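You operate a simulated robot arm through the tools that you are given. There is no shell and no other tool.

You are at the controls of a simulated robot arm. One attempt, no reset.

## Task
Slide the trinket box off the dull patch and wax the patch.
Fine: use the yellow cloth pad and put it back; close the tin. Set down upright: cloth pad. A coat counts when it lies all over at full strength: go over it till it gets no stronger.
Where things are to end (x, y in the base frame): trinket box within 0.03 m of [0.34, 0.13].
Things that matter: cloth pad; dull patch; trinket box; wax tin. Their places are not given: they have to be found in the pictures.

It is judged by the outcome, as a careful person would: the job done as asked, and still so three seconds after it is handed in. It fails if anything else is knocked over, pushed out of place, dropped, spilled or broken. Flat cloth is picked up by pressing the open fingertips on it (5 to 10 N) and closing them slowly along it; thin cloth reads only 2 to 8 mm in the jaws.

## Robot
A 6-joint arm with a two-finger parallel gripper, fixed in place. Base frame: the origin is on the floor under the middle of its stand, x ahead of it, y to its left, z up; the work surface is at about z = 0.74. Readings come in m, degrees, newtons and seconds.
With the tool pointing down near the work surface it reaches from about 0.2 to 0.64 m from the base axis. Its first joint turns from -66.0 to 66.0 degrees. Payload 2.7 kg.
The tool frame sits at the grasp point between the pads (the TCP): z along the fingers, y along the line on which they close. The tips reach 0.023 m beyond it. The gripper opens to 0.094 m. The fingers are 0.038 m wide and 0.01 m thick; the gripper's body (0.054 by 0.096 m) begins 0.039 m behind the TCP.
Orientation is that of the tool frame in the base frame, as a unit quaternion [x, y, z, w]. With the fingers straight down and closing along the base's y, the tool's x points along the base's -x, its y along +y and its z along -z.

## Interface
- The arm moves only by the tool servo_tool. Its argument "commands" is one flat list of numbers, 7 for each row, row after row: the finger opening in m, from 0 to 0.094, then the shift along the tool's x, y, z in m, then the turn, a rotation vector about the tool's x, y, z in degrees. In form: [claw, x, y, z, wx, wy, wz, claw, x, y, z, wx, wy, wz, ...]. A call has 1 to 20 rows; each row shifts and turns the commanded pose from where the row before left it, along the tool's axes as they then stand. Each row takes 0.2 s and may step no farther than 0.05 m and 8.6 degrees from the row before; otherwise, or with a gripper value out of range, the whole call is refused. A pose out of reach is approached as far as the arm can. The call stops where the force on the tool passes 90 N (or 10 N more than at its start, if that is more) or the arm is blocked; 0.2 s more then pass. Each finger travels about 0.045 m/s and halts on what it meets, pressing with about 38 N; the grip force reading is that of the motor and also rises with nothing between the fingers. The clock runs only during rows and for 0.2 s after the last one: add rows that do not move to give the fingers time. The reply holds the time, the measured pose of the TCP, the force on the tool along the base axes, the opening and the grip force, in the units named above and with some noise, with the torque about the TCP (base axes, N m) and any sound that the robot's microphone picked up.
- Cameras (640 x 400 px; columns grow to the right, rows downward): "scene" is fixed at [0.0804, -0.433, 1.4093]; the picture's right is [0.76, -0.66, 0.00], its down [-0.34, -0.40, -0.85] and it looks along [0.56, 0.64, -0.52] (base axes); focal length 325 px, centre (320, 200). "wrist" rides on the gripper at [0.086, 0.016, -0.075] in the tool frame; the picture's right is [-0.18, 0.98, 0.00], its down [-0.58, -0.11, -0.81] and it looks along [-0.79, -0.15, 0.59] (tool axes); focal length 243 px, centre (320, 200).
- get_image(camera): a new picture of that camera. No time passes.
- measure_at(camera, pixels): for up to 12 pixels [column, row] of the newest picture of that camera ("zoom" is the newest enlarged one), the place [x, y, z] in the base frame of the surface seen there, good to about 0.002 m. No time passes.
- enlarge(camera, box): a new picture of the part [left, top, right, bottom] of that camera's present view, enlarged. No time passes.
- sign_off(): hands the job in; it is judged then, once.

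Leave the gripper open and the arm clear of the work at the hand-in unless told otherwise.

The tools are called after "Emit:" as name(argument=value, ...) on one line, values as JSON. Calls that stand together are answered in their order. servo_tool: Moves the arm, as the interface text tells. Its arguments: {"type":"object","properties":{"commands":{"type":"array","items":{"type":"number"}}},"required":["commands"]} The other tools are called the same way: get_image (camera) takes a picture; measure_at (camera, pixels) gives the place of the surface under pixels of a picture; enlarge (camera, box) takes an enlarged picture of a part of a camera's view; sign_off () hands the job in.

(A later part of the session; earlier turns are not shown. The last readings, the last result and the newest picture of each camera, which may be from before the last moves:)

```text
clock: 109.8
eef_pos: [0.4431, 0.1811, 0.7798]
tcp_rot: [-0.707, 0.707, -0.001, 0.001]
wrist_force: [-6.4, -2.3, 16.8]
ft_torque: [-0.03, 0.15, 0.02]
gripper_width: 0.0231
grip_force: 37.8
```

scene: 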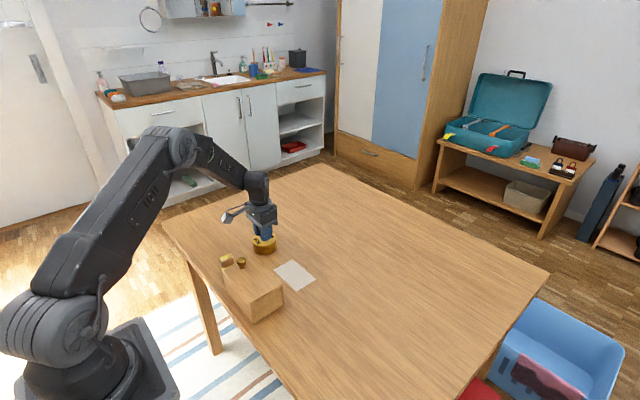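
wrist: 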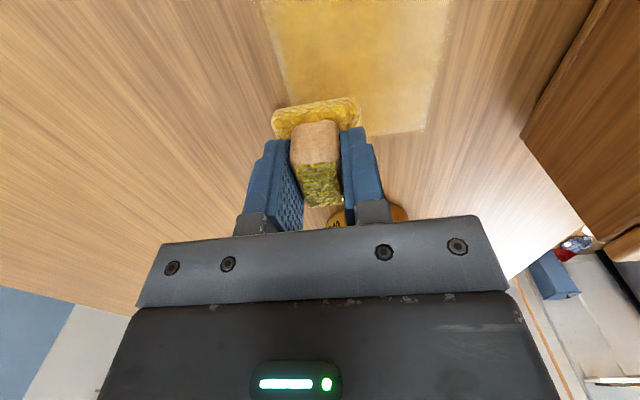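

17 N contact. Perimeter loop: along -y at x≈0.444, then +x at y≈0.077.

Emit:
servo_tool(commands=[0.012, 0.0103, 0, 0, 0, 0, 0, 0.012, 0.0103, 0, 0, 0, 0, 0, 0.012, 0.0103, 0, 0, 0, 0, 0, 0.012, 0.0103, 0, 0, 0, 0, 0, 0.012, 0.0103, 0, 0, 0, 0, 0, 0.012, 0.0103, 0, 0, 0, 0, 0, 0.012, 0.0103, 0, 0, 0, 0, 0, 0.012, 0.0103, 0, 0, 0, 0, 0, 0.012, 0.0103, 0, 0, 0, 0, 0, 0.012, 0.0103, 0, 0, 0, 0, 0, 0.012, 0, -0.0092, 0, 0, 0, 0, 0.012, 0, -0.0092, 0, 0, 0, 0, 0.012, 0, -0.0092, 0, 0, 0, 0, 0.012, 0, -0.0092, 0, 0, 0, 0, 0.012, 0, -0.0092, 0, 0, 0, 0, 0.012, 0, -0.0092, 0, 0, 0, 0])

Emit:
servo_tool(commands=[0.012, -0.0103, 0, 0, 0, 0, 0, 0.012, -0.0103, 0, 0, 0, 0, 0, 0.012, -0.0103, 0, 0, 0, 0, 0, 0.012, -0.0103, 0, 0, 0, 0, 0, 0.012, -0.0103, 0, 0, 0, 0, 0, 0.012, -0.0103, 0, 0, 0, 0, 0, 0.012, -0.0103, 0, 0, 0, 0, 0, 0.012, -0.0103, 0, 0, 0, 0, 0, 0.012, -0.0103, 0, 0, 0, 0, 0, 0.012, -0.0103, 0, 0, 0, 0, 0, 0.012, 0, 0.0092, 0, 0, 0, 0, 0.012, 0, 0.0092, 0, 0, 0, 0, 0.012, 0, 0.0092, 0, 0, 0, 0, 0.012, 0, 0.0092, 0, 0, 0, 0, 0.012, 0, 0.0092, 0, 0, 0, 0, 0.012, 0, 0.0092, 0, 0, 0, 0])

Emit:
enlarge(camera="scene", box=[270, 248, 326, 296])

```text
clock: 113.2
eef_pos: [0.4985, 0.0761, 0.7799]
tcp_rot: [-0.707, 0.708, 0.0, 0.001]
wrist_force: [-10.0, 0.2, 22.6]
ft_torque: [0.04, 0.23, -0.01]
gripper_width: 0.0228
grip_force: 38.0
```

```text
clock: 116.6
eef_pos: [0.4429, 0.1801, 0.7805]
tcp_rot: [-0.707, 0.707, 0.0, 0.0]
wrist_force: [4.7, -0.5, 9.8]
ft_torque: [0.02, -0.12, 0.0]
gripper_width: 0.0229
grip_force: 38.1
```

```text
8.33 times, centred on (298, 272) of scene
```

zoom: 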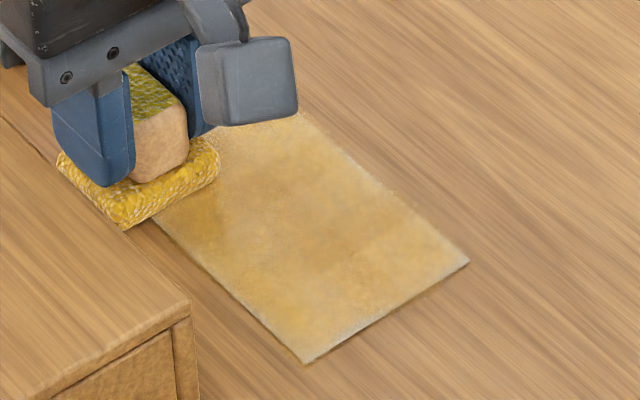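

Edges on the -y side and right side still look paler. I'll go further over those edges: -y to 0.067 and +x to 0.505.

Emit:
servo_tool(commands=[0.012, 0.0103, 0, 0, 0, 0, 0, 0.012, 0.0103, 0, 0, 0, 0, 0, 0.012, 0.0103, 0, 0, 0, 0, 0, 0.012, 0.0103, 0, 0, 0, 0, 0, 0.012, 0.0103, 0, 0, 0, 0, 0, 0.012, 0.0103, 0, 0, 0, 0, 0, 0.012, 0.0103, 0, 0, 0, 0, 0, 0.012, 0.0103, 0, 0, 0, 0, 0, 0.012, 0.0103, 0, 0, 0, 0, 0, 0.012, 0.0103, 0, 0, 0, 0, 0, 0.012, 0.0103, 0, 0, 0, 0, 0, 0.012, 0, -0.0089, 0, 0, 0, 0, 0.012, 0, -0.0089, 0, 0, 0, 0, 0.012, 0, -0.0089, 0, 0, 0, 0, 0.012, 0, -0.0089, 0, 0, 0, 0, 0.012, 0, -0.0089, 0, 0, 0, 0, 0.012, 0, -0.0089, 0, 0, 0, 0, 0.012, 0, -0.0089, 0, 0, 0, 0])

Emit:
servo_tool(commands=[0.012, -0.0103, 0, 0, 0, 0, 0, 0.012, -0.0103, 0, 0, 0, 0, 0, 0.012, -0.0103, 0, 0, 0, 0, 0, 0.012, -0.0103, 0, 0, 0, 0, 0, 0.012, -0.0103, 0, 0, 0, 0, 0, 0.012, -0.0103, 0, 0, 0, 0, 0, 0.012, -0.0103, 0, 0, 0, 0, 0, 0.012, -0.0103, 0, 0, 0, 0, 0, 0.012, -0.0103, 0, 0, 0, 0, 0, 0.012, -0.0103, 0, 0, 0, 0, 0, 0.012, -0.0103, 0, 0, 0, 0, 0])

Emit:
servo_tool(commands=[0.012, 0, 0, -0.005, 0, 0, 0, 0.012, 0, 0, -0.03, 0, 0, 0, 0.012, 0, 0, -0.03, 0, 0, 0, 0.012, -0.0345, 0.0115, 0, 0, 0, 0, 0.012, -0.0345, 0.0115, 0, 0, 0, 0, 0.012, -0.0345, 0.0115, 0, 0, 0, 0, 0.012, 0, 0, 0, 0, 0, 0])

Emit:
enlarge(camera="scene", box=[270, 248, 326, 296])

```text
clock: 120.4
eef_pos: [0.5048, 0.0669, 0.7793]
tcp_rot: [-0.707, 0.707, -0.001, 0.0]
wrist_force: [-4.3, 0.0, 10.9]
ft_torque: [0.06, 0.1, 0.0]
gripper_width: 0.023
grip_force: 38.2
```

```text
clock: 122.8
eef_pos: [0.5052, 0.1797, 0.7789]
tcp_rot: [-0.706, 0.708, 0.0, 0.001]
wrist_force: [-0.7, -4.2, 6.1]
ft_torque: [-0.12, -0.04, 0.01]
gripper_width: 0.0231
grip_force: 38.0
```

```text
clock: 124.4
eef_pos: [0.4722, 0.2822, 0.8453]
tcp_rot: [-0.707, 0.708, 0.0, 0.0]
wrist_force: [-0.6, 0.8, -0.7]
ft_torque: [0.02, -0.07, -0.02]
gripper_width: 0.0229
grip_force: 38.3
```

```text
8.33 times, centred on (298, 272) of scene
```

zoom: 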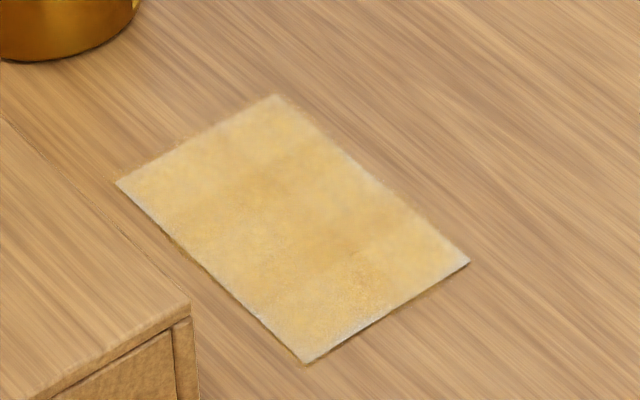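

Compared to the last clear picture it's only slightly changed. I'll look at it at high zoom along the -y edge and in the middle.

Emit:
enlarge(camera="scene", box=[283, 258, 315, 294])

Emit:
enlarge(camera="scene", box=[276, 256, 306, 282])

```text
11.11 times, centred on (299, 276) of scene
```

zoom: 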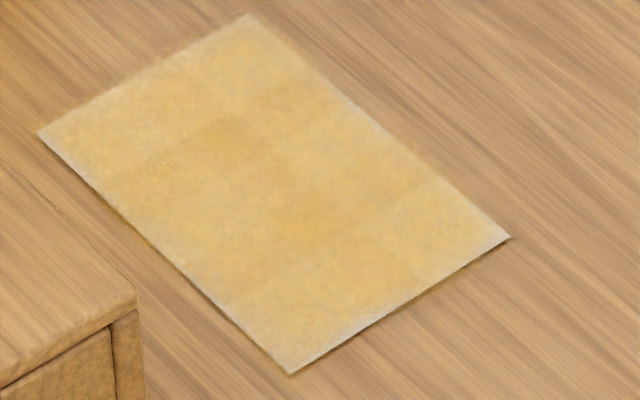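

```text
15.38 times, centred on (291, 269) of scene
```

zoom: 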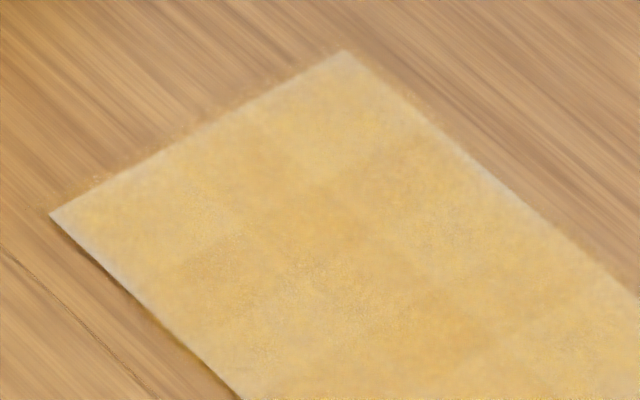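

The middle cells look deeper than the corners and rims, so more coats are needed. Reloading: lower onto the wax.

Emit:
servo_tool(commands=[0.012, 0, 0.001, 0.015, 0, 0, 0, 0.012, 0, 0, 0.015, 0, 0, 0, 0.012, 0, 0, 0.0015, 0, 0, 0, 0.012, 0, 0, 0.001, 0, 0, 0, 0.012, 0, 0, 0, 0, 0, 0])

Emit:
servo_tool(commands=[0.012, 0, 0, 0.0008, 0, 0, 0, 0.012, 0, 0, 0, 0, 0, 0])

```text
clock: 125.6
eef_pos: [0.4711, 0.2835, 0.8122]
tcp_rot: [-0.707, 0.708, 0.0, 0.0]
wrist_force: [0.4, 0.1, 0.2]
ft_torque: [0.01, 0.03, 0.0]
gripper_width: 0.0229
grip_force: 38.0
```

```text
clock: 126.2
eef_pos: [0.4706, 0.2841, 0.8108]
tcp_rot: [-0.706, 0.708, 0.0, 0.0]
wrist_force: [-0.8, -0.2, 1.8]
ft_torque: [0.01, 0.04, 0.0]
gripper_width: 0.023
grip_force: 37.5
```

Contact starting at 0.811. Press 0.9 mm more, hold, then lift and go to the patch corner (0.446,0.178).

Emit:
servo_tool(commands=[0.012, 0, 0, 0.0009, 0, 0, 0, 0.012, 0, 0, 0, 0, 0, 0, 0.012, 0, 0, 0, 0, 0, 0])

Emit:
servo_tool(commands=[0.012, 0, 0, -0.005, 0, 0, 0, 0.012, 0, 0, -0.03, 0, 0, 0, 0.012, 0.0353, 0.0083, 0, 0, 0, 0, 0.012, 0.0353, 0.0083, 0, 0, 0, 0, 0.012, 0.0353, 0.0083, 0, 0, 0, 0, 0.012, 0, 0, 0.03, 0, 0, 0, 0.012, 0, 0, 0.03, 0, 0, 0, 0.012, 0, 0, 0.006, 0, 0, 0, 0.012, 0, 0, 0, 0, 0, 0])

```text
clock: 127.0
eef_pos: [0.4712, 0.2832, 0.8118]
tcp_rot: [-0.706, 0.708, -0.001, 0.001]
wrist_force: [-2.9, -2.0, 10.4]
ft_torque: [-0.07, 0.11, 0.0]
gripper_width: 0.023
grip_force: 38.0
```

```text
clock: 129.0
eef_pos: [0.4446, 0.1767, 0.7792]
tcp_rot: [-0.707, 0.707, -0.001, 0.001]
wrist_force: [-6.9, -2.6, 17.5]
ft_torque: [-0.05, 0.2, -0.01]
gripper_width: 0.023
grip_force: 38.0
```

17.5 N contact at the corner. Perimeter loop with fresh wax.

Emit:
servo_tool(commands=[0.012, 0.0095, 0, 0, 0, 0, 0, 0.012, 0.0095, 0, 0, 0, 0, 0, 0.012, 0.0095, 0, 0, 0, 0, 0, 0.012, 0.0095, 0, 0, 0, 0, 0, 0.012, 0.0095, 0, 0, 0, 0, 0, 0.012, 0.0095, 0, 0, 0, 0, 0, 0.012, 0.0095, 0, 0, 0, 0, 0, 0.012, 0.0095, 0, 0, 0, 0, 0, 0.012, 0.0095, 0, 0, 0, 0, 0, 0.012, 0.0095, 0, 0, 0, 0, 0, 0.012, 0.0095, 0, 0, 0, 0, 0, 0.012, 0, -0.0088, 0, 0, 0, 0, 0.012, 0, -0.0088, 0, 0, 0, 0, 0.012, 0, -0.0088, 0, 0, 0, 0, 0.012, 0, -0.0088, 0, 0, 0, 0, 0.012, 0, -0.0088, 0, 0, 0, 0, 0.012, 0, -0.0088, 0, 0, 0, 0])

Emit:
servo_tool(commands=[0.012, -0.0095, 0, 0, 0, 0, 0, 0.012, -0.0095, 0, 0, 0, 0, 0, 0.012, -0.0095, 0, 0, 0, 0, 0, 0.012, -0.0095, 0, 0, 0, 0, 0, 0.012, -0.0095, 0, 0, 0, 0, 0, 0.012, -0.0095, 0, 0, 0, 0, 0, 0.012, -0.0095, 0, 0, 0, 0, 0, 0.012, -0.0095, 0, 0, 0, 0, 0, 0.012, -0.0095, 0, 0, 0, 0, 0, 0.012, -0.0095, 0, 0, 0, 0, 0, 0.012, -0.0095, 0, 0, 0, 0, 0, 0.012, 0, 0.0088, 0, 0, 0, 0, 0.012, 0, 0.0088, 0, 0, 0, 0, 0.012, 0, 0.0088, 0, 0, 0, 0, 0.012, 0, 0.0088, 0, 0, 0, 0, 0.012, 0, 0.0088, 0, 0, 0, 0, 0.012, 0, 0.0088, 0, 0, 0, 0])

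Emit:
enlarge(camera="scene", box=[270, 248, 326, 296])

```text
clock: 132.6
eef_pos: [0.4979, 0.0727, 0.7799]
tcp_rot: [-0.706, 0.708, 0.0, 0.0]
wrist_force: [-3.8, -0.2, 8.0]
ft_torque: [-0.01, 0.06, 0.02]
gripper_width: 0.0228
grip_force: 37.9
```

```text
clock: 136.2
eef_pos: [0.445, 0.178, 0.7786]
tcp_rot: [-0.706, 0.708, 0.001, -0.001]
wrist_force: [1.0, 1.3, 0.6]
ft_torque: [0.01, 0.0, 0.02]
gripper_width: 0.0228
grip_force: 38.0
```

```text
8.33 times, centred on (298, 272) of scene
```

zoom: 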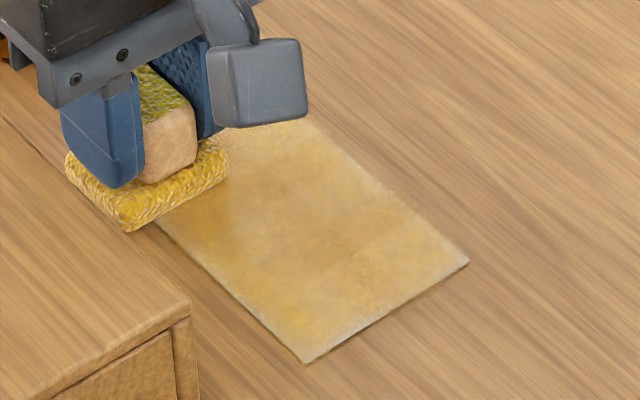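

Contact became light here (0.6 N) – the pad creeps up slightly in the grip. I'll press 0.8 mm further and check.

Emit:
servo_tool(commands=[0.012, 0, 0, 0.0008, 0, 0, 0, 0.012, 0, 0, 0, 0, 0, 0])

```text
clock: 136.8
eef_pos: [0.445, 0.1789, 0.7786]
tcp_rot: [-0.706, 0.708, -0.001, 0.0]
wrist_force: [-3.8, 0.0, 10.6]
ft_torque: [0.01, 0.16, -0.04]
gripper_width: 0.023
grip_force: 37.5
```

10.6 N. Lane x≈0.446 along -y, then a second call for the -y edge and the lane back.

Emit:
servo_tool(commands=[0.012, 0.0095, 0, 0, 0, 0, 0, 0.012, 0.0095, 0, 0, 0, 0, 0, 0.012, 0.0095, 0, 0, 0, 0, 0, 0.012, 0.0095, 0, 0, 0, 0, 0, 0.012, 0.0095, 0, 0, 0, 0, 0, 0.012, 0.0095, 0, 0, 0, 0, 0, 0.012, 0.0095, 0, 0, 0, 0, 0, 0.012, 0.0095, 0, 0, 0, 0, 0, 0.012, 0.0095, 0, 0, 0, 0, 0, 0.012, 0.0095, 0, 0, 0, 0, 0, 0.012, 0.0095, 0, 0, 0, 0, 0])

Emit:
servo_tool(commands=[0.012, 0, -0.0088, 0, 0, 0, 0, 0.012, 0, -0.0088, 0, 0, 0, 0, 0.012, 0, -0.0088, 0, 0, 0, 0, 0.012, 0, -0.0088, 0, 0, 0, 0, 0.012, 0, -0.0088, 0, 0, 0, 0, 0.012, 0, -0.0088, 0, 0, 0, 0])

Emit:
servo_tool(commands=[0.012, -0.0095, 0, 0, 0, 0, 0, 0.012, -0.0095, 0, 0, 0, 0, 0, 0.012, -0.0095, 0, 0, 0, 0, 0, 0.012, -0.0095, 0, 0, 0, 0, 0, 0.012, -0.0095, 0, 0, 0, 0, 0, 0.012, -0.0095, 0, 0, 0, 0, 0, 0.012, -0.0095, 0, 0, 0, 0, 0, 0.012, -0.0095, 0, 0, 0, 0, 0, 0.012, -0.0095, 0, 0, 0, 0, 0, 0.012, -0.0095, 0, 0, 0, 0, 0, 0.012, -0.0095, 0, 0, 0, 0, 0])

Emit:
enlarge(camera="scene", box=[270, 248, 326, 296])

Emit:
get_image(camera="wrist")

```text
clock: 139.2
eef_pos: [0.4453, 0.0734, 0.7795]
tcp_rot: [-0.706, 0.708, -0.001, 0.001]
wrist_force: [0.1, 7.0, 15.5]
ft_torque: [0.26, 0.0, -0.01]
gripper_width: 0.0229
grip_force: 38.0
```

```text
clock: 140.6
eef_pos: [0.4982, 0.0727, 0.7796]
tcp_rot: [-0.706, 0.708, -0.001, 0.001]
wrist_force: [-9.8, 0.8, 22.8]
ft_torque: [-0.02, 0.24, -0.02]
gripper_width: 0.0232
grip_force: 37.9
```

```text
clock: 143.0
eef_pos: [0.4976, 0.1762, 0.7788]
tcp_rot: [-0.707, 0.707, 0.001, 0.0]
wrist_force: [-0.1, -7.8, 16.4]
ft_torque: [-0.23, 0.01, 0.0]
gripper_width: 0.0232
grip_force: 38.3
```

```text
8.33 times, centred on (298, 272) of scene
```

zoom: 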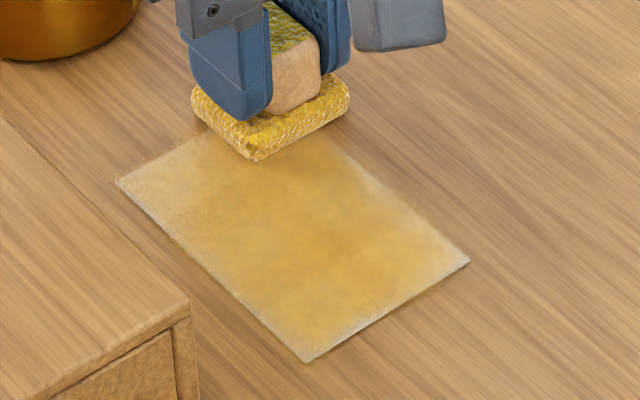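

```text
taken
```

wrist: 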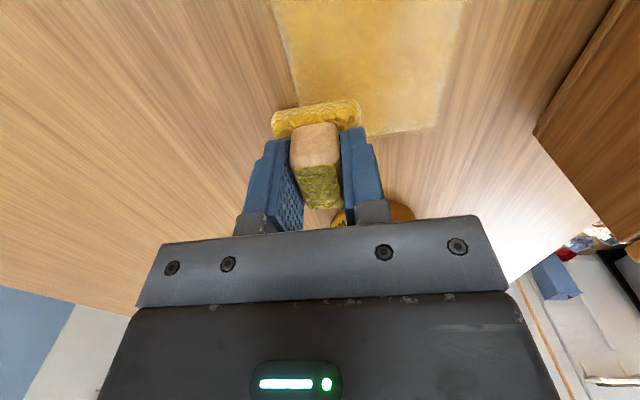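

The wrist view shows the patch well. I'll zoom into it.

Emit:
enlarge(camera="wrist", box=[260, 0, 480, 140])

```text
2.86 times, centred on (370, 70) of wrist
```

zoom: 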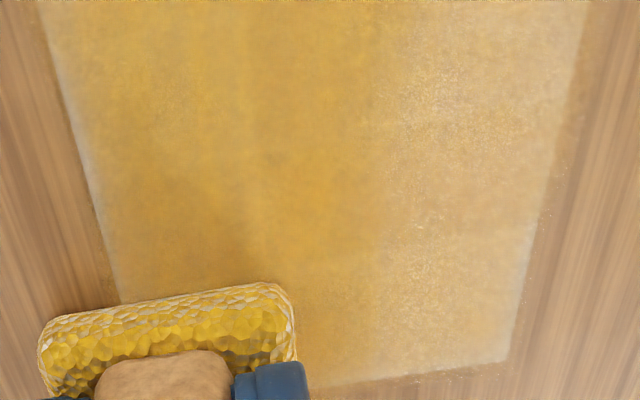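

Now it's clear: the strip on the near side (image right, x≈0.4385–0.459) and the rims are weaker, the rest deep gold. I'll work the near lane x≈0.447 twice with a firm press, then view again.

Emit:
servo_tool(commands=[0.012, 0, 0.0085, 0, 0, 0, 0, 0.012, 0, 0.0085, 0, 0, 0, 0, 0.012, 0, 0.0085, 0, 0, 0, 0, 0.012, 0, 0.0085, 0, 0, 0, 0, 0.012, 0, 0.0085, 0, 0, 0, 0, 0.012, 0, 0.0085, 0, 0, 0, 0, 0.012, 0.0095, 0, 0, 0, 0, 0, 0.012, 0.0095, 0, 0, 0, 0, 0, 0.012, 0.0095, 0, 0, 0, 0, 0, 0.012, 0.0095, 0, 0, 0, 0, 0, 0.012, 0.0095, 0, 0, 0, 0, 0, 0.012, 0.0095, 0, 0, 0, 0, 0, 0.012, 0.0095, 0, 0, 0, 0, 0, 0.012, 0.0095, 0, 0, 0, 0, 0, 0.012, 0.0095, 0, 0, 0, 0, 0, 0.012, 0.0095, 0, 0, 0, 0, 0, 0.012, 0.0095, 0, 0, 0, 0, 0])

Emit:
servo_tool(commands=[0.012, -0.0095, 0, 0, 0, 0, 0, 0.012, -0.0095, 0, 0, 0, 0, 0, 0.012, -0.0095, 0, 0, 0, 0, 0, 0.012, -0.0095, 0, 0, 0, 0, 0, 0.012, -0.0095, 0, 0, 0, 0, 0, 0.012, -0.0095, 0, 0, 0, 0, 0, 0.012, -0.0095, 0, 0, 0, 0, 0, 0.012, -0.0095, 0, 0, 0, 0, 0, 0.012, -0.0095, 0, 0, 0, 0, 0, 0.012, -0.0095, 0, 0, 0, 0, 0, 0.012, -0.0095, 0, 0, 0, 0, 0])

Emit:
servo_tool(commands=[0.012, 0, 0, -0.005, 0, 0, 0, 0.012, 0, 0, -0.03, 0, 0, 0, 0.012, -0.017, -0.013, 0, 0, 0, 0, 0.012, -0.017, -0.013, 0, 0, 0, 0, 0.012, 0, 0, 0, 0, 0, 0])

Emit:
get_image(camera="wrist")

Emit:
enlarge(camera="wrist", box=[240, 0, 480, 150])

```text
clock: 146.6
eef_pos: [0.4469, 0.0718, 0.7792]
tcp_rot: [-0.706, 0.708, 0.0, 0.0]
wrist_force: [0.1, 5.2, 7.8]
ft_torque: [0.14, 0.0, 0.0]
gripper_width: 0.0232
grip_force: 38.8
```

```text
clock: 149.0
eef_pos: [0.4483, 0.1795, 0.7782]
tcp_rot: [-0.706, 0.708, 0.0, 0.0]
wrist_force: [0.3, -4.6, 9.2]
ft_torque: [-0.15, -0.06, 0.03]
gripper_width: 0.0228
grip_force: 37.5
```

```text
clock: 150.2
eef_pos: [0.4726, 0.212, 0.8137]
tcp_rot: [-0.706, 0.708, 0.0, -0.001]
wrist_force: [-0.5, 0.2, -0.6]
ft_torque: [0.0, 0.01, 0.03]
gripper_width: 0.0228
grip_force: 38.4
```

```text
taken
```

wrist: 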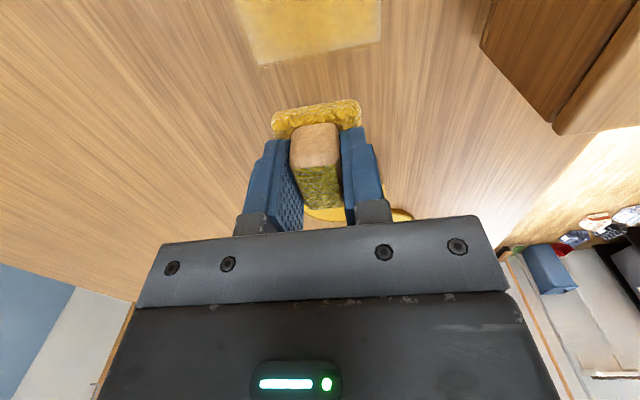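

```text
2.67 times, centred on (360, 75) of wrist
```

zoom: 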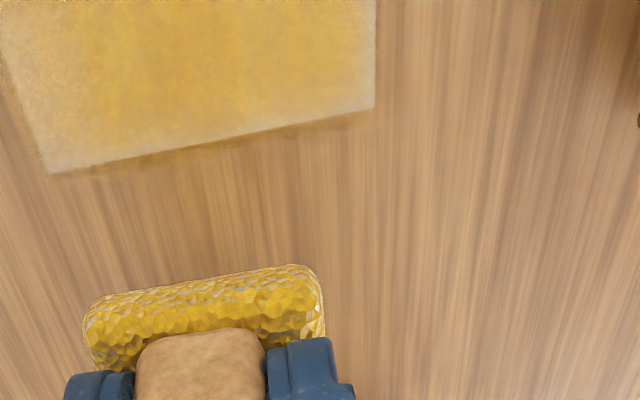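

I'll raise and step back to view the entire patch from above: TCP to about (0.47,0.085,0.95).

Emit:
servo_tool(commands=[0.012, 0.0318, 0, -0.034, 0, 0, 0, 0.012, 0.0318, 0, -0.034, 0, 0, 0, 0.012, 0.0318, 0, -0.034, 0, 0, 0, 0.012, 0.0318, 0, -0.034, 0, 0, 0, 0.012, 0, 0, 0, 0, 0, 0])

Emit:
enlarge(camera="wrist", box=[240, 0, 400, 120])

Emit:
enlarge(camera="scene", box=[270, 248, 326, 296])

```text
clock: 151.4
eef_pos: [0.4717, 0.0835, 0.9506]
tcp_rot: [-0.706, 0.708, 0.0, 0.0]
wrist_force: [0.0, 0.3, 0.1]
ft_torque: [0.0, -0.05, -0.04]
gripper_width: 0.0231
grip_force: 38.3
```

```text
3.33 times, centred on (320, 60) of wrist
```

zoom: 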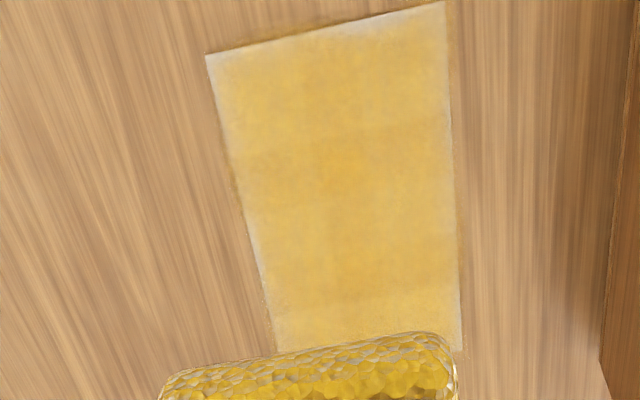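

```text
8.33 times, centred on (298, 272) of scene
```

zoom: 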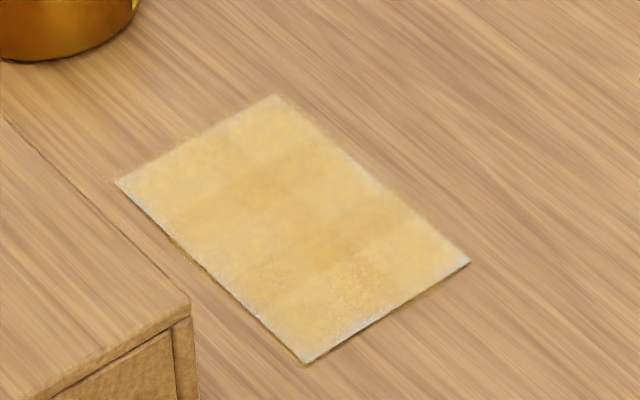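

Mostly gold with lighter outer zones and thin grey rims. I'll do another full loading and pass; moving to the tin now.

Emit:
servo_tool(commands=[0.012, -0.04, 0, 0.015, 0, 0, 0, 0.012, -0.04, 0, 0.015, 0, 0, 0, 0.012, -0.04, 0, 0.015, 0, 0, 0, 0.012, -0.04, 0, 0.015, 0, 0, 0, 0.012, -0.0395, 0, 0.015, 0, 0, 0, 0.012, 0, 0, 0.03, 0, 0, 0, 0.012, 0, 0, 0.03, 0, 0, 0, 0.012, 0, 0, 0.003, 0, 0, 0, 0.012, 0, 0, 0.001, 0, 0, 0, 0.012, 0, 0, 0, 0, 0, 0])

Emit:
servo_tool(commands=[0.012, 0, 0, 0.0008, 0, 0, 0, 0.012, 0, 0, 0, 0, 0, 0])

```text
clock: 153.6
eef_pos: [0.4732, 0.2843, 0.8104]
tcp_rot: [-0.707, 0.708, -0.001, 0.0]
wrist_force: [0.1, -0.2, -0.4]
ft_torque: [0.0, 0.06, -0.01]
gripper_width: 0.0231
grip_force: 37.9
```

```text
clock: 154.2
eef_pos: [0.4725, 0.283, 0.8105]
tcp_rot: [-0.707, 0.707, 0.0, 0.0]
wrist_force: [-1.7, -0.7, 5.2]
ft_torque: [0.0, 0.07, -0.02]
gripper_width: 0.0231
grip_force: 37.5
```

5 N contact; a bit more, then to the patch corner (0.445,0.178).

Emit:
servo_tool(commands=[0.012, 0, 0, 0.0004, 0, 0, 0, 0.012, 0, 0, 0, 0, 0, 0, 0.012, 0, 0, -0.005, 0, 0, 0, 0.012, 0, 0, -0.03, 0, 0, 0, 0.012, 0.035, 0.0092, 0, 0, 0, 0, 0.012, 0.035, 0.0092, 0, 0, 0, 0, 0.012, 0.035, 0.0092, 0, 0, 0, 0, 0.012, 0, 0, 0.03, 0, 0, 0, 0.012, 0, 0, 0.03, 0, 0, 0, 0.012, 0, 0, 0.0065, 0, 0, 0, 0.012, 0, 0, 0, 0, 0, 0])

```text
clock: 156.6
eef_pos: [0.4451, 0.1797, 0.7776]
tcp_rot: [-0.706, 0.708, 0.001, 0.0]
wrist_force: [-3.4, -2.3, 8.8]
ft_torque: [-0.02, 0.09, -0.01]
gripper_width: 0.0227
grip_force: 38.2
```

8.8 N. Raster: lane x≈0.445 down, x≈0.455 up.

Emit:
servo_tool(commands=[0.012, 0.0097, 0, 0.0002, 0, 0, 0, 0.012, 0.0097, 0, 0, 0, 0, 0, 0.012, 0.0097, 0, 0, 0, 0, 0, 0.012, 0.0097, 0, 0, 0, 0, 0, 0.012, 0.0097, 0, 0, 0, 0, 0, 0.012, 0.0097, 0, 0, 0, 0, 0, 0.012, 0.0097, 0, 0, 0, 0, 0, 0.012, 0.0097, 0, 0, 0, 0, 0, 0.012, 0.0097, 0, 0, 0, 0, 0, 0.012, 0.0097, 0, 0, 0, 0, 0, 0.012, 0.0097, 0, 0, 0, 0, 0])

Emit:
servo_tool(commands=[0.012, 0, -0.01, 0, 0, 0, 0, 0.012, -0.0097, 0, 0, 0, 0, 0, 0.012, -0.0097, 0, 0, 0, 0, 0, 0.012, -0.0097, 0, 0, 0, 0, 0, 0.012, -0.0097, 0, 0, 0, 0, 0, 0.012, -0.0097, 0, 0, 0, 0, 0, 0.012, -0.0097, 0, 0, 0, 0, 0, 0.012, -0.0097, 0, 0, 0, 0, 0, 0.012, -0.0097, 0, 0, 0, 0, 0, 0.012, -0.0097, 0, 0, 0, 0, 0, 0.012, -0.0097, 0, 0, 0, 0, 0, 0.012, -0.0097, 0, 0, 0, 0, 0])

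Emit:
servo_tool(commands=[0.012, 0, -0.0125, 0, 0, 0, 0, 0.012, 0.0097, 0, 0, 0, 0, 0, 0.012, 0.0097, 0, 0, 0, 0, 0, 0.012, 0.0097, 0, 0, 0, 0, 0, 0.012, 0.0097, 0, 0, 0, 0, 0, 0.012, 0.0097, 0, 0, 0, 0, 0, 0.012, 0.0097, 0, 0, 0, 0, 0, 0.012, 0.0097, 0, 0, 0, 0, 0, 0.012, 0.0097, 0, 0, 0, 0, 0, 0.012, 0.0097, 0, 0, 0, 0, 0, 0.012, 0.0097, 0, 0, 0, 0, 0, 0.012, 0.0097, 0, 0, 0, 0, 0])

```text
clock: 159.0
eef_pos: [0.4461, 0.0732, 0.7787]
tcp_rot: [-0.706, 0.708, -0.001, 0.001]
wrist_force: [0.1, 9.5, 19.8]
ft_torque: [0.38, -0.02, -0.02]
gripper_width: 0.023
grip_force: 38.1
```

```text
clock: 161.6
eef_pos: [0.4558, 0.1786, 0.7774]
tcp_rot: [-0.707, 0.707, 0.0, 0.0]
wrist_force: [-0.3, -5.9, 10.9]
ft_torque: [-0.15, 0.01, 0.01]
gripper_width: 0.023
grip_force: 38.5
```

```text
clock: 164.2
eef_pos: [0.4674, 0.072, 0.7787]
tcp_rot: [-0.707, 0.708, 0.0, 0.0]
wrist_force: [0.7, 3.4, 7.1]
ft_torque: [0.15, 0.0, 0.0]
gripper_width: 0.0233
grip_force: 37.8
```

Forces 7–20 N. Continuing lanes x≈0.480, 0.492, 0.502.

Emit:
servo_tool(commands=[0.012, 0, -0.0125, 0.0003, 0, 0, 0, 0.012, -0.0097, 0, 0, 0, 0, 0, 0.012, -0.0097, 0, 0, 0, 0, 0, 0.012, -0.0097, 0, 0, 0, 0, 0, 0.012, -0.0097, 0, 0, 0, 0, 0, 0.012, -0.0097, 0, 0, 0, 0, 0, 0.012, -0.0097, 0, 0, 0, 0, 0, 0.012, -0.0097, 0, 0, 0, 0, 0, 0.012, -0.0097, 0, 0, 0, 0, 0, 0.012, -0.0097, 0, 0, 0, 0, 0, 0.012, -0.0097, 0, 0, 0, 0, 0, 0.012, -0.0097, 0, 0, 0, 0, 0])

Emit:
servo_tool(commands=[0.012, 0, -0.0125, 0.0002, 0, 0, 0, 0.012, 0.0097, 0, 0, 0, 0, 0, 0.012, 0.0097, 0, 0, 0, 0, 0, 0.012, 0.0097, 0, 0, 0, 0, 0, 0.012, 0.0097, 0, 0, 0, 0, 0, 0.012, 0.0097, 0, 0, 0, 0, 0, 0.012, 0.0097, 0, 0, 0, 0, 0, 0.012, 0.0097, 0, 0, 0, 0, 0, 0.012, 0.0097, 0, 0, 0, 0, 0, 0.012, 0.0097, 0, 0, 0, 0, 0, 0.012, 0.0097, 0, 0, 0, 0, 0, 0.012, 0.0097, 0, 0, 0, 0, 0])

Emit:
servo_tool(commands=[0.012, 0, -0.01, 0.0002, 0, 0, 0, 0.012, -0.0097, 0, 0, 0, 0, 0, 0.012, -0.0097, 0, 0, 0, 0, 0, 0.012, -0.0097, 0, 0, 0, 0, 0, 0.012, -0.0097, 0, 0, 0, 0, 0, 0.012, -0.0097, 0, 0, 0, 0, 0, 0.012, -0.0097, 0, 0, 0, 0, 0, 0.012, -0.0097, 0, 0, 0, 0, 0, 0.012, -0.0097, 0, 0, 0, 0, 0, 0.012, -0.0097, 0, 0, 0, 0, 0, 0.012, -0.0097, 0, 0, 0, 0, 0, 0.012, -0.0097, 0, 0, 0, 0, 0])

```text
clock: 166.8
eef_pos: [0.479, 0.1794, 0.7777]
tcp_rot: [-0.707, 0.708, -0.001, 0.0]
wrist_force: [1.0, -7.3, 15.7]
ft_torque: [-0.17, 0.0, 0.08]
gripper_width: 0.023
grip_force: 38.4
```

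```text
clock: 169.4
eef_pos: [0.4934, 0.0717, 0.7772]
tcp_rot: [-0.707, 0.707, 0.0, 0.0]
wrist_force: [0.4, 7.2, 12.7]
ft_torque: [0.26, -0.02, -0.04]
gripper_width: 0.0231
grip_force: 38.1
```

```text
clock: 172.0
eef_pos: [0.5041, 0.1789, 0.7777]
tcp_rot: [-0.706, 0.708, 0.0, 0.0]
wrist_force: [-0.2, -9.1, 19.5]
ft_torque: [-0.26, 0.0, 0.02]
gripper_width: 0.0232
grip_force: 38.1
```

Cross sweep at y≈0.179 back to x≈0.447, then lift to the inspection pose.

Emit:
servo_tool(commands=[0.012, 0, 0.0095, -0.0002, 0, 0, 0, 0.012, 0, 0.0095, 0, 0, 0, 0, 0.012, 0, 0.0095, 0, 0, 0, 0, 0.012, 0, 0.0095, 0, 0, 0, 0, 0.012, 0, 0.0095, 0, 0, 0, 0, 0.012, 0, 0.0095, 0, 0, 0, 0])

Emit:
servo_tool(commands=[0.012, 0, 0, -0.005, 0, 0, 0, 0.012, 0, 0, -0.035, 0, 0, 0, 0.012, 0, 0, -0.035, 0, 0, 0, 0.012, 0.024, -0.0065, -0.025, 0, 0, 0, 0.012, 0.024, -0.0065, -0.025, 0, 0, 0, 0.012, 0.024, -0.0065, -0.025, 0, 0, 0, 0.012, 0.024, -0.0065, -0.022, 0, 0, 0, 0.012, 0, 0, 0, 0, 0, 0])

Emit:
enlarge(camera="wrist", box=[240, 0, 400, 120])

Emit:
enlarge(camera="scene", box=[270, 248, 326, 296])

```text
clock: 173.4
eef_pos: [0.4455, 0.1788, 0.7788]
tcp_rot: [-0.707, 0.708, 0.0, 0.0]
wrist_force: [4.9, -0.5, 8.9]
ft_torque: [0.07, -0.12, -0.01]
gripper_width: 0.0232
grip_force: 38.3
```

```text
clock: 175.2
eef_pos: [0.4714, 0.0821, 0.9494]
tcp_rot: [-0.706, 0.708, 0.0, 0.001]
wrist_force: [0.2, 0.3, -0.6]
ft_torque: [0.02, 0.01, -0.01]
gripper_width: 0.023
grip_force: 37.8
```

```text
3.33 times, centred on (320, 60) of wrist
```

zoom: 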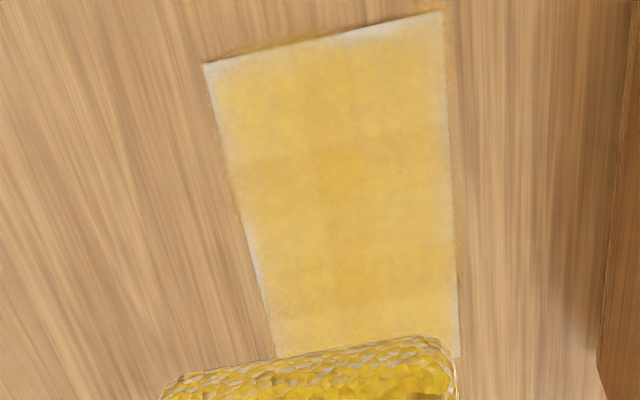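

```text
8.33 times, centred on (298, 272) of scene
```

zoom: 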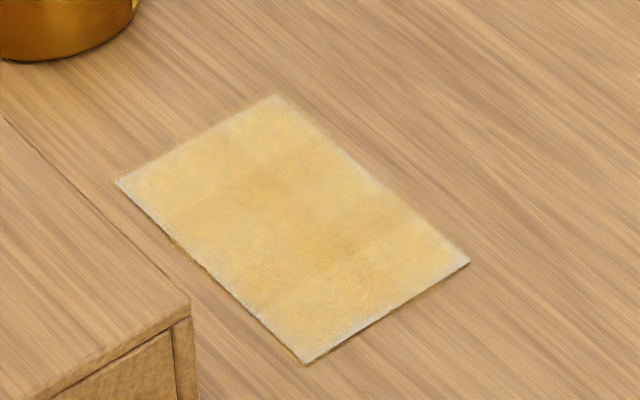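

Very similar to the previous inspection view, so most of the area seems near its maximum. Let me zoom closer to judge remaining unevenness.

Emit:
enlarge(camera="wrist", box=[285, 0, 360, 50])

Emit:
enlarge(camera="wrist", box=[290, 45, 365, 95])

```text
8.00 times, centred on (322, 25) of wrist
```

zoom: 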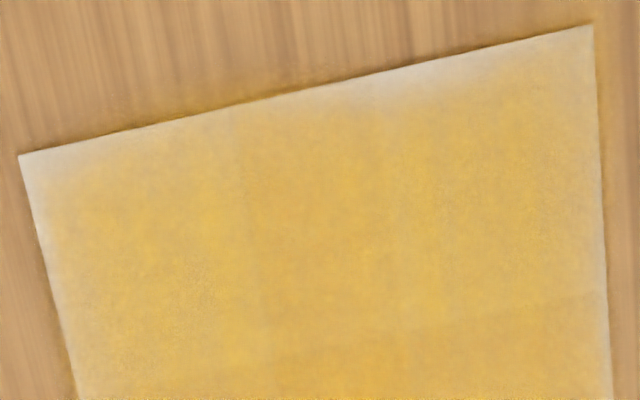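

```text
8.00 times, centred on (328, 70) of wrist
```

zoom: 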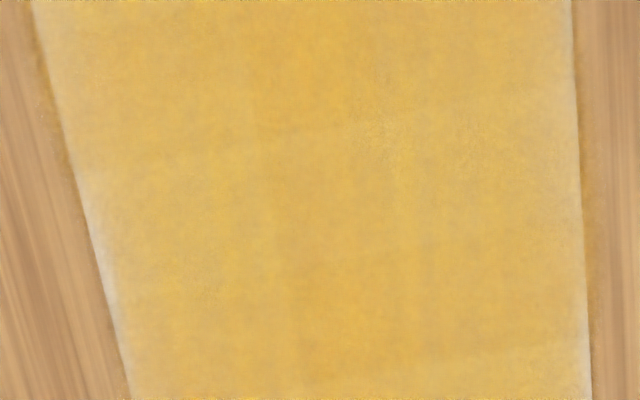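

The -y rim near the near-side corner is still pale, and thin rims elsewhere. I'll reload and run strokes with the pad's centre right along the edges. To the tin first.

Emit:
servo_tool(commands=[0.012, -0.04, 0, 0.015, 0, 0, 0, 0.012, -0.04, 0, 0.015, 0, 0, 0, 0.012, -0.04, 0, 0.015, 0, 0, 0, 0.012, -0.04, 0, 0.015, 0, 0, 0, 0.012, -0.0405, 0.001, 0.015, 0, 0, 0, 0.012, 0, 0, 0.03, 0, 0, 0, 0.012, 0, 0, 0.03, 0, 0, 0, 0.012, 0, 0, 0.003, 0, 0, 0, 0.012, 0, 0, 0.001, 0, 0, 0, 0.012, 0, 0, 0, 0, 0, 0])

Emit:
servo_tool(commands=[0.012, 0, 0, 0.0008, 0, 0, 0, 0.012, 0, 0, 0, 0, 0, 0])

```text
clock: 177.4
eef_pos: [0.4713, 0.2844, 0.8108]
tcp_rot: [-0.706, 0.708, 0.0, -0.001]
wrist_force: [0.3, -0.3, 0.1]
ft_torque: [0.02, 0.0, -0.01]
gripper_width: 0.023
grip_force: 37.8
```

```text
clock: 178.0
eef_pos: [0.4713, 0.2838, 0.8097]
tcp_rot: [-0.706, 0.708, 0.0, 0.0]
wrist_force: [0.9, 0.0, -0.5]
ft_torque: [0.01, -0.02, 0.01]
gripper_width: 0.023
grip_force: 37.8
```

Emit:
servo_tool(commands=[0.012, 0, 0, 0.0009, 0, 0, 0, 0.012, 0, 0, 0, 0, 0, 0])

Emit:
servo_tool(commands=[0.012, 0, 0, 0.0004, 0, 0, 0, 0.012, 0, 0, 0, 0, 0, 0])

```text
clock: 178.6
eef_pos: [0.4723, 0.2836, 0.8098]
tcp_rot: [-0.706, 0.708, 0.0, 0.0]
wrist_force: [-2.6, -1.7, 7.2]
ft_torque: [0.01, 0.08, -0.01]
gripper_width: 0.0231
grip_force: 38.2
```

```text
clock: 179.2
eef_pos: [0.4716, 0.2828, 0.8095]
tcp_rot: [-0.707, 0.708, 0.001, 0.001]
wrist_force: [-3.1, -1.8, 14.1]
ft_torque: [-0.03, 0.15, -0.01]
gripper_width: 0.0232
grip_force: 38.5
```

14 N, loaded. Going to the -y near corner (0.441,0.078).

Emit:
servo_tool(commands=[0.012, 0, 0, -0.005, 0, 0, 0, 0.012, 0, 0, -0.03, 0, 0, 0, 0.012, 0.041, 0.0061, 0, 0, 0, 0, 0.012, 0.041, 0.0061, 0, 0, 0, 0, 0.012, 0.041, 0.0061, 0, 0, 0, 0, 0.012, 0.041, 0.0061, 0, 0, 0, 0, 0.012, 0.041, 0.0061, 0, 0, 0, 0, 0.012, 0, 0, 0.03, 0, 0, 0, 0.012, 0, 0, 0.03, 0, 0, 0, 0.012, 0, 0, 0.0055, 0, 0, 0, 0.012, 0, 0, 0, 0, 0, 0])

```text
clock: 181.6
eef_pos: [0.4399, 0.0793, 0.7778]
tcp_rot: [-0.706, 0.708, 0.0, 0.0]
wrist_force: [0.6, -0.1, -0.3]
ft_torque: [0.01, 0.02, 0.03]
gripper_width: 0.023
grip_force: 37.8
```

Emit:
servo_tool(commands=[0.012, 0, 0, 0.0008, 0, 0, 0, 0.012, 0, 0, 0, 0, 0, 0])

Emit:
servo_tool(commands=[0.012, 0, 0, 0.0006, 0, 0, 0, 0.012, 0, 0, 0, 0, 0, 0])

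```text
clock: 182.2
eef_pos: [0.4403, 0.0784, 0.7781]
tcp_rot: [-0.706, 0.708, 0.0, 0.001]
wrist_force: [-0.3, -0.1, -0.1]
ft_torque: [0.02, -0.01, 0.0]
gripper_width: 0.0229
grip_force: 38.1
```

```text
clock: 182.8
eef_pos: [0.4415, 0.0777, 0.7768]
tcp_rot: [-0.707, 0.708, -0.001, 0.0]
wrist_force: [-2.3, -0.2, 11.1]
ft_torque: [0.01, 0.1, 0.05]
gripper_width: 0.0228
grip_force: 37.9
```

11 N. Sweep along the -y edge to +x and back, slightly offset.

Emit:
servo_tool(commands=[0.012, 0, -0.0089, 0, 0, 0, 0, 0.012, 0, -0.0089, 0, 0, 0, 0, 0.012, 0, -0.0089, 0, 0, 0, 0, 0.012, 0, -0.0089, 0, 0, 0, 0, 0.012, 0, -0.0089, 0, 0, 0, 0, 0.012, 0, -0.0089, 0, 0, 0, 0, 0.012, 0, -0.0089, 0, 0, 0, 0, 0.012, 0.007, 0, 0, 0, 0, 0, 0.012, 0, 0.0089, 0, 0, 0, 0, 0.012, 0, 0.0089, 0, 0, 0, 0, 0.012, 0, 0.0089, 0, 0, 0, 0, 0.012, 0, 0.0089, 0, 0, 0, 0, 0.012, 0, 0.0089, 0, 0, 0, 0, 0.012, 0, 0.0089, 0, 0, 0, 0, 0.012, 0, 0.0089, 0, 0, 0, 0])

Emit:
servo_tool(commands=[0.012, -0.0097, 0, 0, 0, 0, 0, 0.012, -0.0097, 0, 0, 0, 0, 0, 0.012, -0.0097, 0, 0, 0, 0, 0, 0.012, -0.0097, 0, 0, 0, 0, 0, 0.012, -0.0097, 0, 0, 0, 0, 0, 0.012, -0.0097, 0, 0, 0, 0, 0, 0.012, -0.0097, 0, 0, 0, 0, 0, 0.012, -0.0097, 0, 0, 0, 0, 0, 0.012, -0.0097, 0, 0, 0, 0, 0, 0.012, -0.0097, 0, 0, 0, 0, 0, 0.012, -0.0097, 0, 0, 0, 0, 0, 0.012, -0.0045, 0, 0, 0, 0, 0])

Emit:
servo_tool(commands=[0.012, 0, -0.0089, 0.0002, 0, 0, 0, 0.012, 0, -0.0089, 0, 0, 0, 0, 0.012, 0, -0.0089, 0, 0, 0, 0, 0.012, 0, -0.0089, 0, 0, 0, 0, 0.012, 0, -0.0089, 0, 0, 0, 0, 0.012, 0, -0.0089, 0, 0, 0, 0, 0.012, 0, -0.0089, 0, 0, 0, 0])

```text
clock: 186.0
eef_pos: [0.4401, 0.0723, 0.7776]
tcp_rot: [-0.707, 0.708, -0.001, 0.002]
wrist_force: [9.1, -0.7, 17.2]
ft_torque: [0.0, -0.12, 0.0]
gripper_width: 0.023
grip_force: 37.9
```

```text
clock: 188.6
eef_pos: [0.4417, 0.1819, 0.7775]
tcp_rot: [-0.706, 0.708, -0.001, 0.0]
wrist_force: [0.5, -12.0, 23.5]
ft_torque: [-0.32, 0.05, 0.03]
gripper_width: 0.023
grip_force: 38.0
```

```text
clock: 190.2
eef_pos: [0.5025, 0.1835, 0.7767]
tcp_rot: [-0.707, 0.707, 0.0, 0.001]
wrist_force: [-11.1, 1.2, 23.7]
ft_torque: [0.12, 0.24, 0.0]
gripper_width: 0.0231
grip_force: 37.8
```

23 N, easing 0.3 mm; along -y at x≈0.503, then the -y edge again to -x.

Emit:
servo_tool(commands=[0.012, 0.0097, 0, -0.0003, 0, 0, 0, 0.012, 0.0097, 0, 0, 0, 0, 0, 0.012, 0.0097, 0, 0, 0, 0, 0, 0.012, 0.0097, 0, 0, 0, 0, 0, 0.012, 0.0097, 0, 0, 0, 0, 0, 0.012, 0.0097, 0, 0, 0, 0, 0, 0.012, 0.0097, 0, 0, 0, 0, 0, 0.012, 0.0097, 0, 0, 0, 0, 0, 0.012, 0.0097, 0, 0, 0, 0, 0, 0.012, 0.0097, 0, 0, 0, 0, 0, 0.012, 0.0097, 0, 0, 0, 0, 0])

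Emit:
servo_tool(commands=[0.012, 0, 0.0089, 0, 0, 0, 0, 0.012, 0, 0.0089, 0, 0, 0, 0, 0.012, 0, 0.0089, 0, 0, 0, 0, 0.012, 0, 0.0089, 0, 0, 0, 0, 0.012, 0, 0.0089, 0, 0, 0, 0, 0.012, 0, 0.0089, 0, 0, 0, 0, 0.012, 0, 0.0089, 0, 0, 0, 0])

Emit:
servo_tool(commands=[0.012, 0, 0, -0.005, 0, 0, 0, 0.012, 0, -0.008, -0.04, 0, 0, 0, 0.012, 0, -0.008, -0.04, 0, 0, 0, 0.012, 0, -0.008, -0.04, 0, 0, 0, 0.012, -0.005, -0.007, -0.04, 0, 0, 0, 0.012, 0, 0, -0.007, 0, 0, 0, 0.012, 0, 0, 0, 0, 0, 0])

Emit:
enlarge(camera="wrist", box=[240, 0, 400, 120])

Emit:
enlarge(camera="wrist", box=[285, 0, 360, 50])

```text
clock: 192.6
eef_pos: [0.5023, 0.076, 0.7772]
tcp_rot: [-0.707, 0.708, -0.001, 0.001]
wrist_force: [0.1, 8.8, 19.5]
ft_torque: [0.29, 0.03, -0.06]
gripper_width: 0.023
grip_force: 38.1
```

```text
clock: 194.2
eef_pos: [0.4411, 0.0758, 0.777]
tcp_rot: [-0.706, 0.708, -0.001, 0.002]
wrist_force: [9.0, -0.6, 16.8]
ft_torque: [-0.05, -0.11, -0.01]
gripper_width: 0.023
grip_force: 37.8
```

```text
clock: 195.8
eef_pos: [0.4717, 0.0801, 0.9486]
tcp_rot: [-0.706, 0.708, -0.001, 0.0]
wrist_force: [0.9, 0.2, -1.7]
ft_torque: [0.0, 0.02, -0.03]
gripper_width: 0.0228
grip_force: 38.1
```

```text
3.33 times, centred on (320, 60) of wrist
```

zoom: 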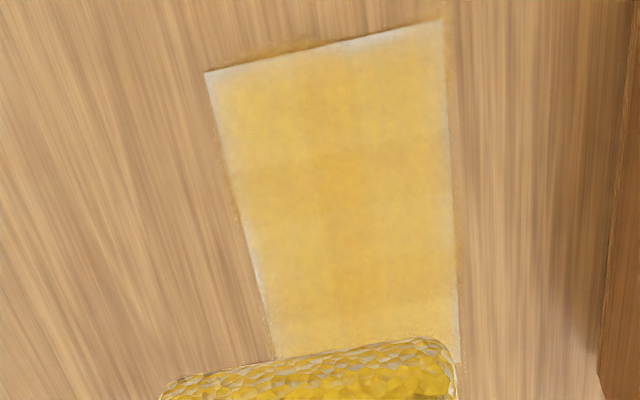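

```text
8.00 times, centred on (322, 25) of wrist
```

zoom: 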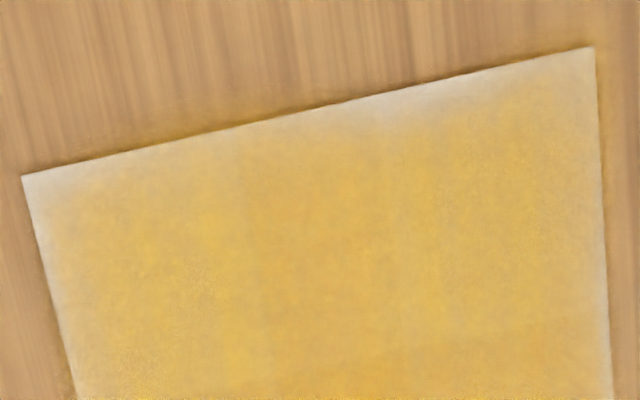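

Even with the pad's centre run right along the -y edge, the rim looks unchanged, so that's shading at the edge rather than missing wax. I'll compare the tile pattern in the scene camera too.

Emit:
enlarge(camera="scene", box=[283, 258, 315, 294])

Emit:
enlarge(camera="scene", box=[276, 256, 306, 282])

Emit:
get_image(camera="scene")

```text
11.11 times, centred on (299, 276) of scene
```

zoom: 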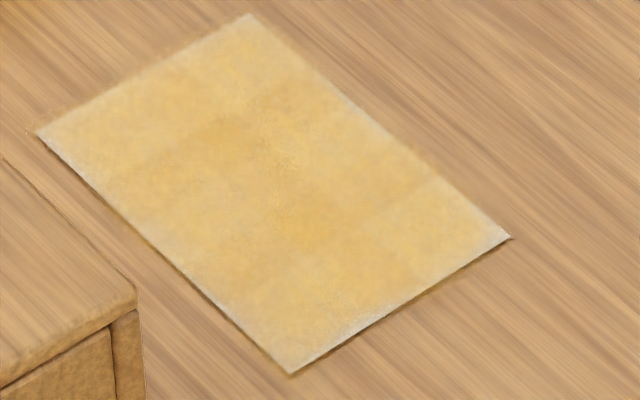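

```text
15.38 times, centred on (291, 269) of scene
```

zoom: 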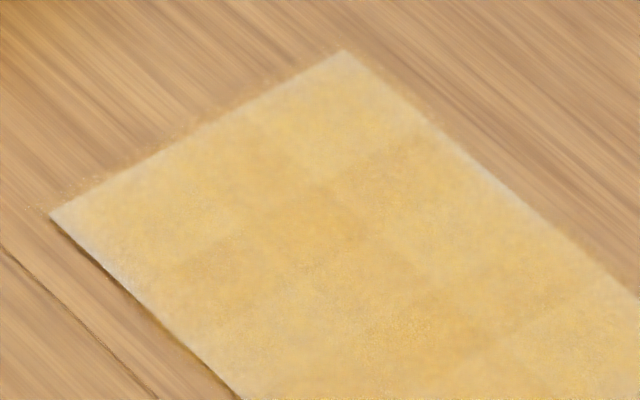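

```text
taken
```

scene: 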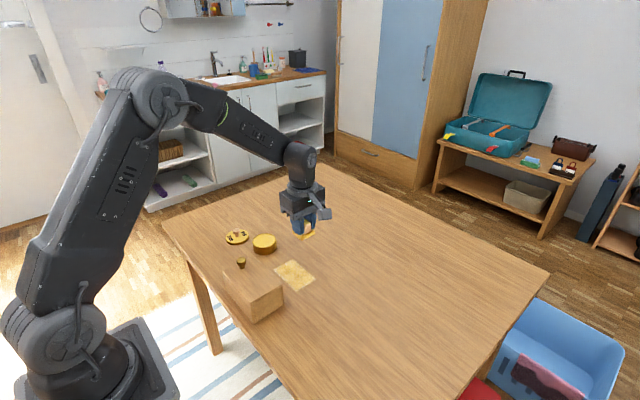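

The pattern looks unchanged through the last coats. As a test of whether any zone can still get stronger, I'll reload and rub just the near +y corner zone, then compare it with the rest.

Emit:
servo_tool(commands=[0.012, -0.04, 0, 0.015, 0, 0, 0, 0.012, -0.04, 0, 0.015, 0, 0, 0, 0.012, -0.04, 0, 0.015, 0, 0, 0, 0.012, -0.04, 0, 0.015, 0, 0, 0, 0.012, -0.0425, 0.0, 0.015, 0, 0, 0, 0.012, 0, 0, 0.03, 0, 0, 0, 0.012, 0, 0, 0.03, 0, 0, 0, 0.012, 0, 0, 0.003, 0, 0, 0, 0.012, 0, 0, 0.001, 0, 0, 0, 0.012, 0, 0, 0, 0, 0, 0])

Emit:
servo_tool(commands=[0.012, 0, 0, 0.0009, 0, 0, 0, 0.012, 0, 0, 0, 0, 0, 0])

```text
clock: 198.0
eef_pos: [0.4717, 0.2833, 0.8086]
tcp_rot: [-0.707, 0.707, 0.0, 0.0]
wrist_force: [-0.4, 0.3, 0.6]
ft_torque: [0.01, 0.05, 0.0]
gripper_width: 0.0229
grip_force: 38.4
```

```text
clock: 198.6
eef_pos: [0.4711, 0.284, 0.8082]
tcp_rot: [-0.707, 0.708, -0.001, 0.001]
wrist_force: [-2.7, -2.9, 8.9]
ft_torque: [-0.09, 0.07, 0.02]
gripper_width: 0.0231
grip_force: 38.5
```

8.9 N on wax. Now to (0.447,0.172) and down.

Emit:
servo_tool(commands=[0.012, 0, 0, 0.0003, 0, 0, 0, 0.012, 0, 0, -0.005, 0, 0, 0, 0.012, 0, 0, -0.03, 0, 0, 0, 0.012, 0.0373, 0.008, 0, 0, 0, 0, 0.012, 0.0373, 0.008, 0, 0, 0, 0, 0.012, 0.0373, 0.008, 0, 0, 0, 0, 0.012, 0, 0, 0.03, 0, 0, 0, 0.012, 0, 0, 0.03, 0, 0, 0, 0.012, 0, 0, 0.0062, 0, 0, 0, 0.012, 0, 0, 0, 0, 0, 0])

```text
clock: 200.8
eef_pos: [0.447, 0.1711, 0.7771]
tcp_rot: [-0.706, 0.708, 0.0, 0.001]
wrist_force: [-1.8, -2.0, 7.0]
ft_torque: [-0.06, 0.13, -0.02]
gripper_width: 0.0229
grip_force: 38.2
```

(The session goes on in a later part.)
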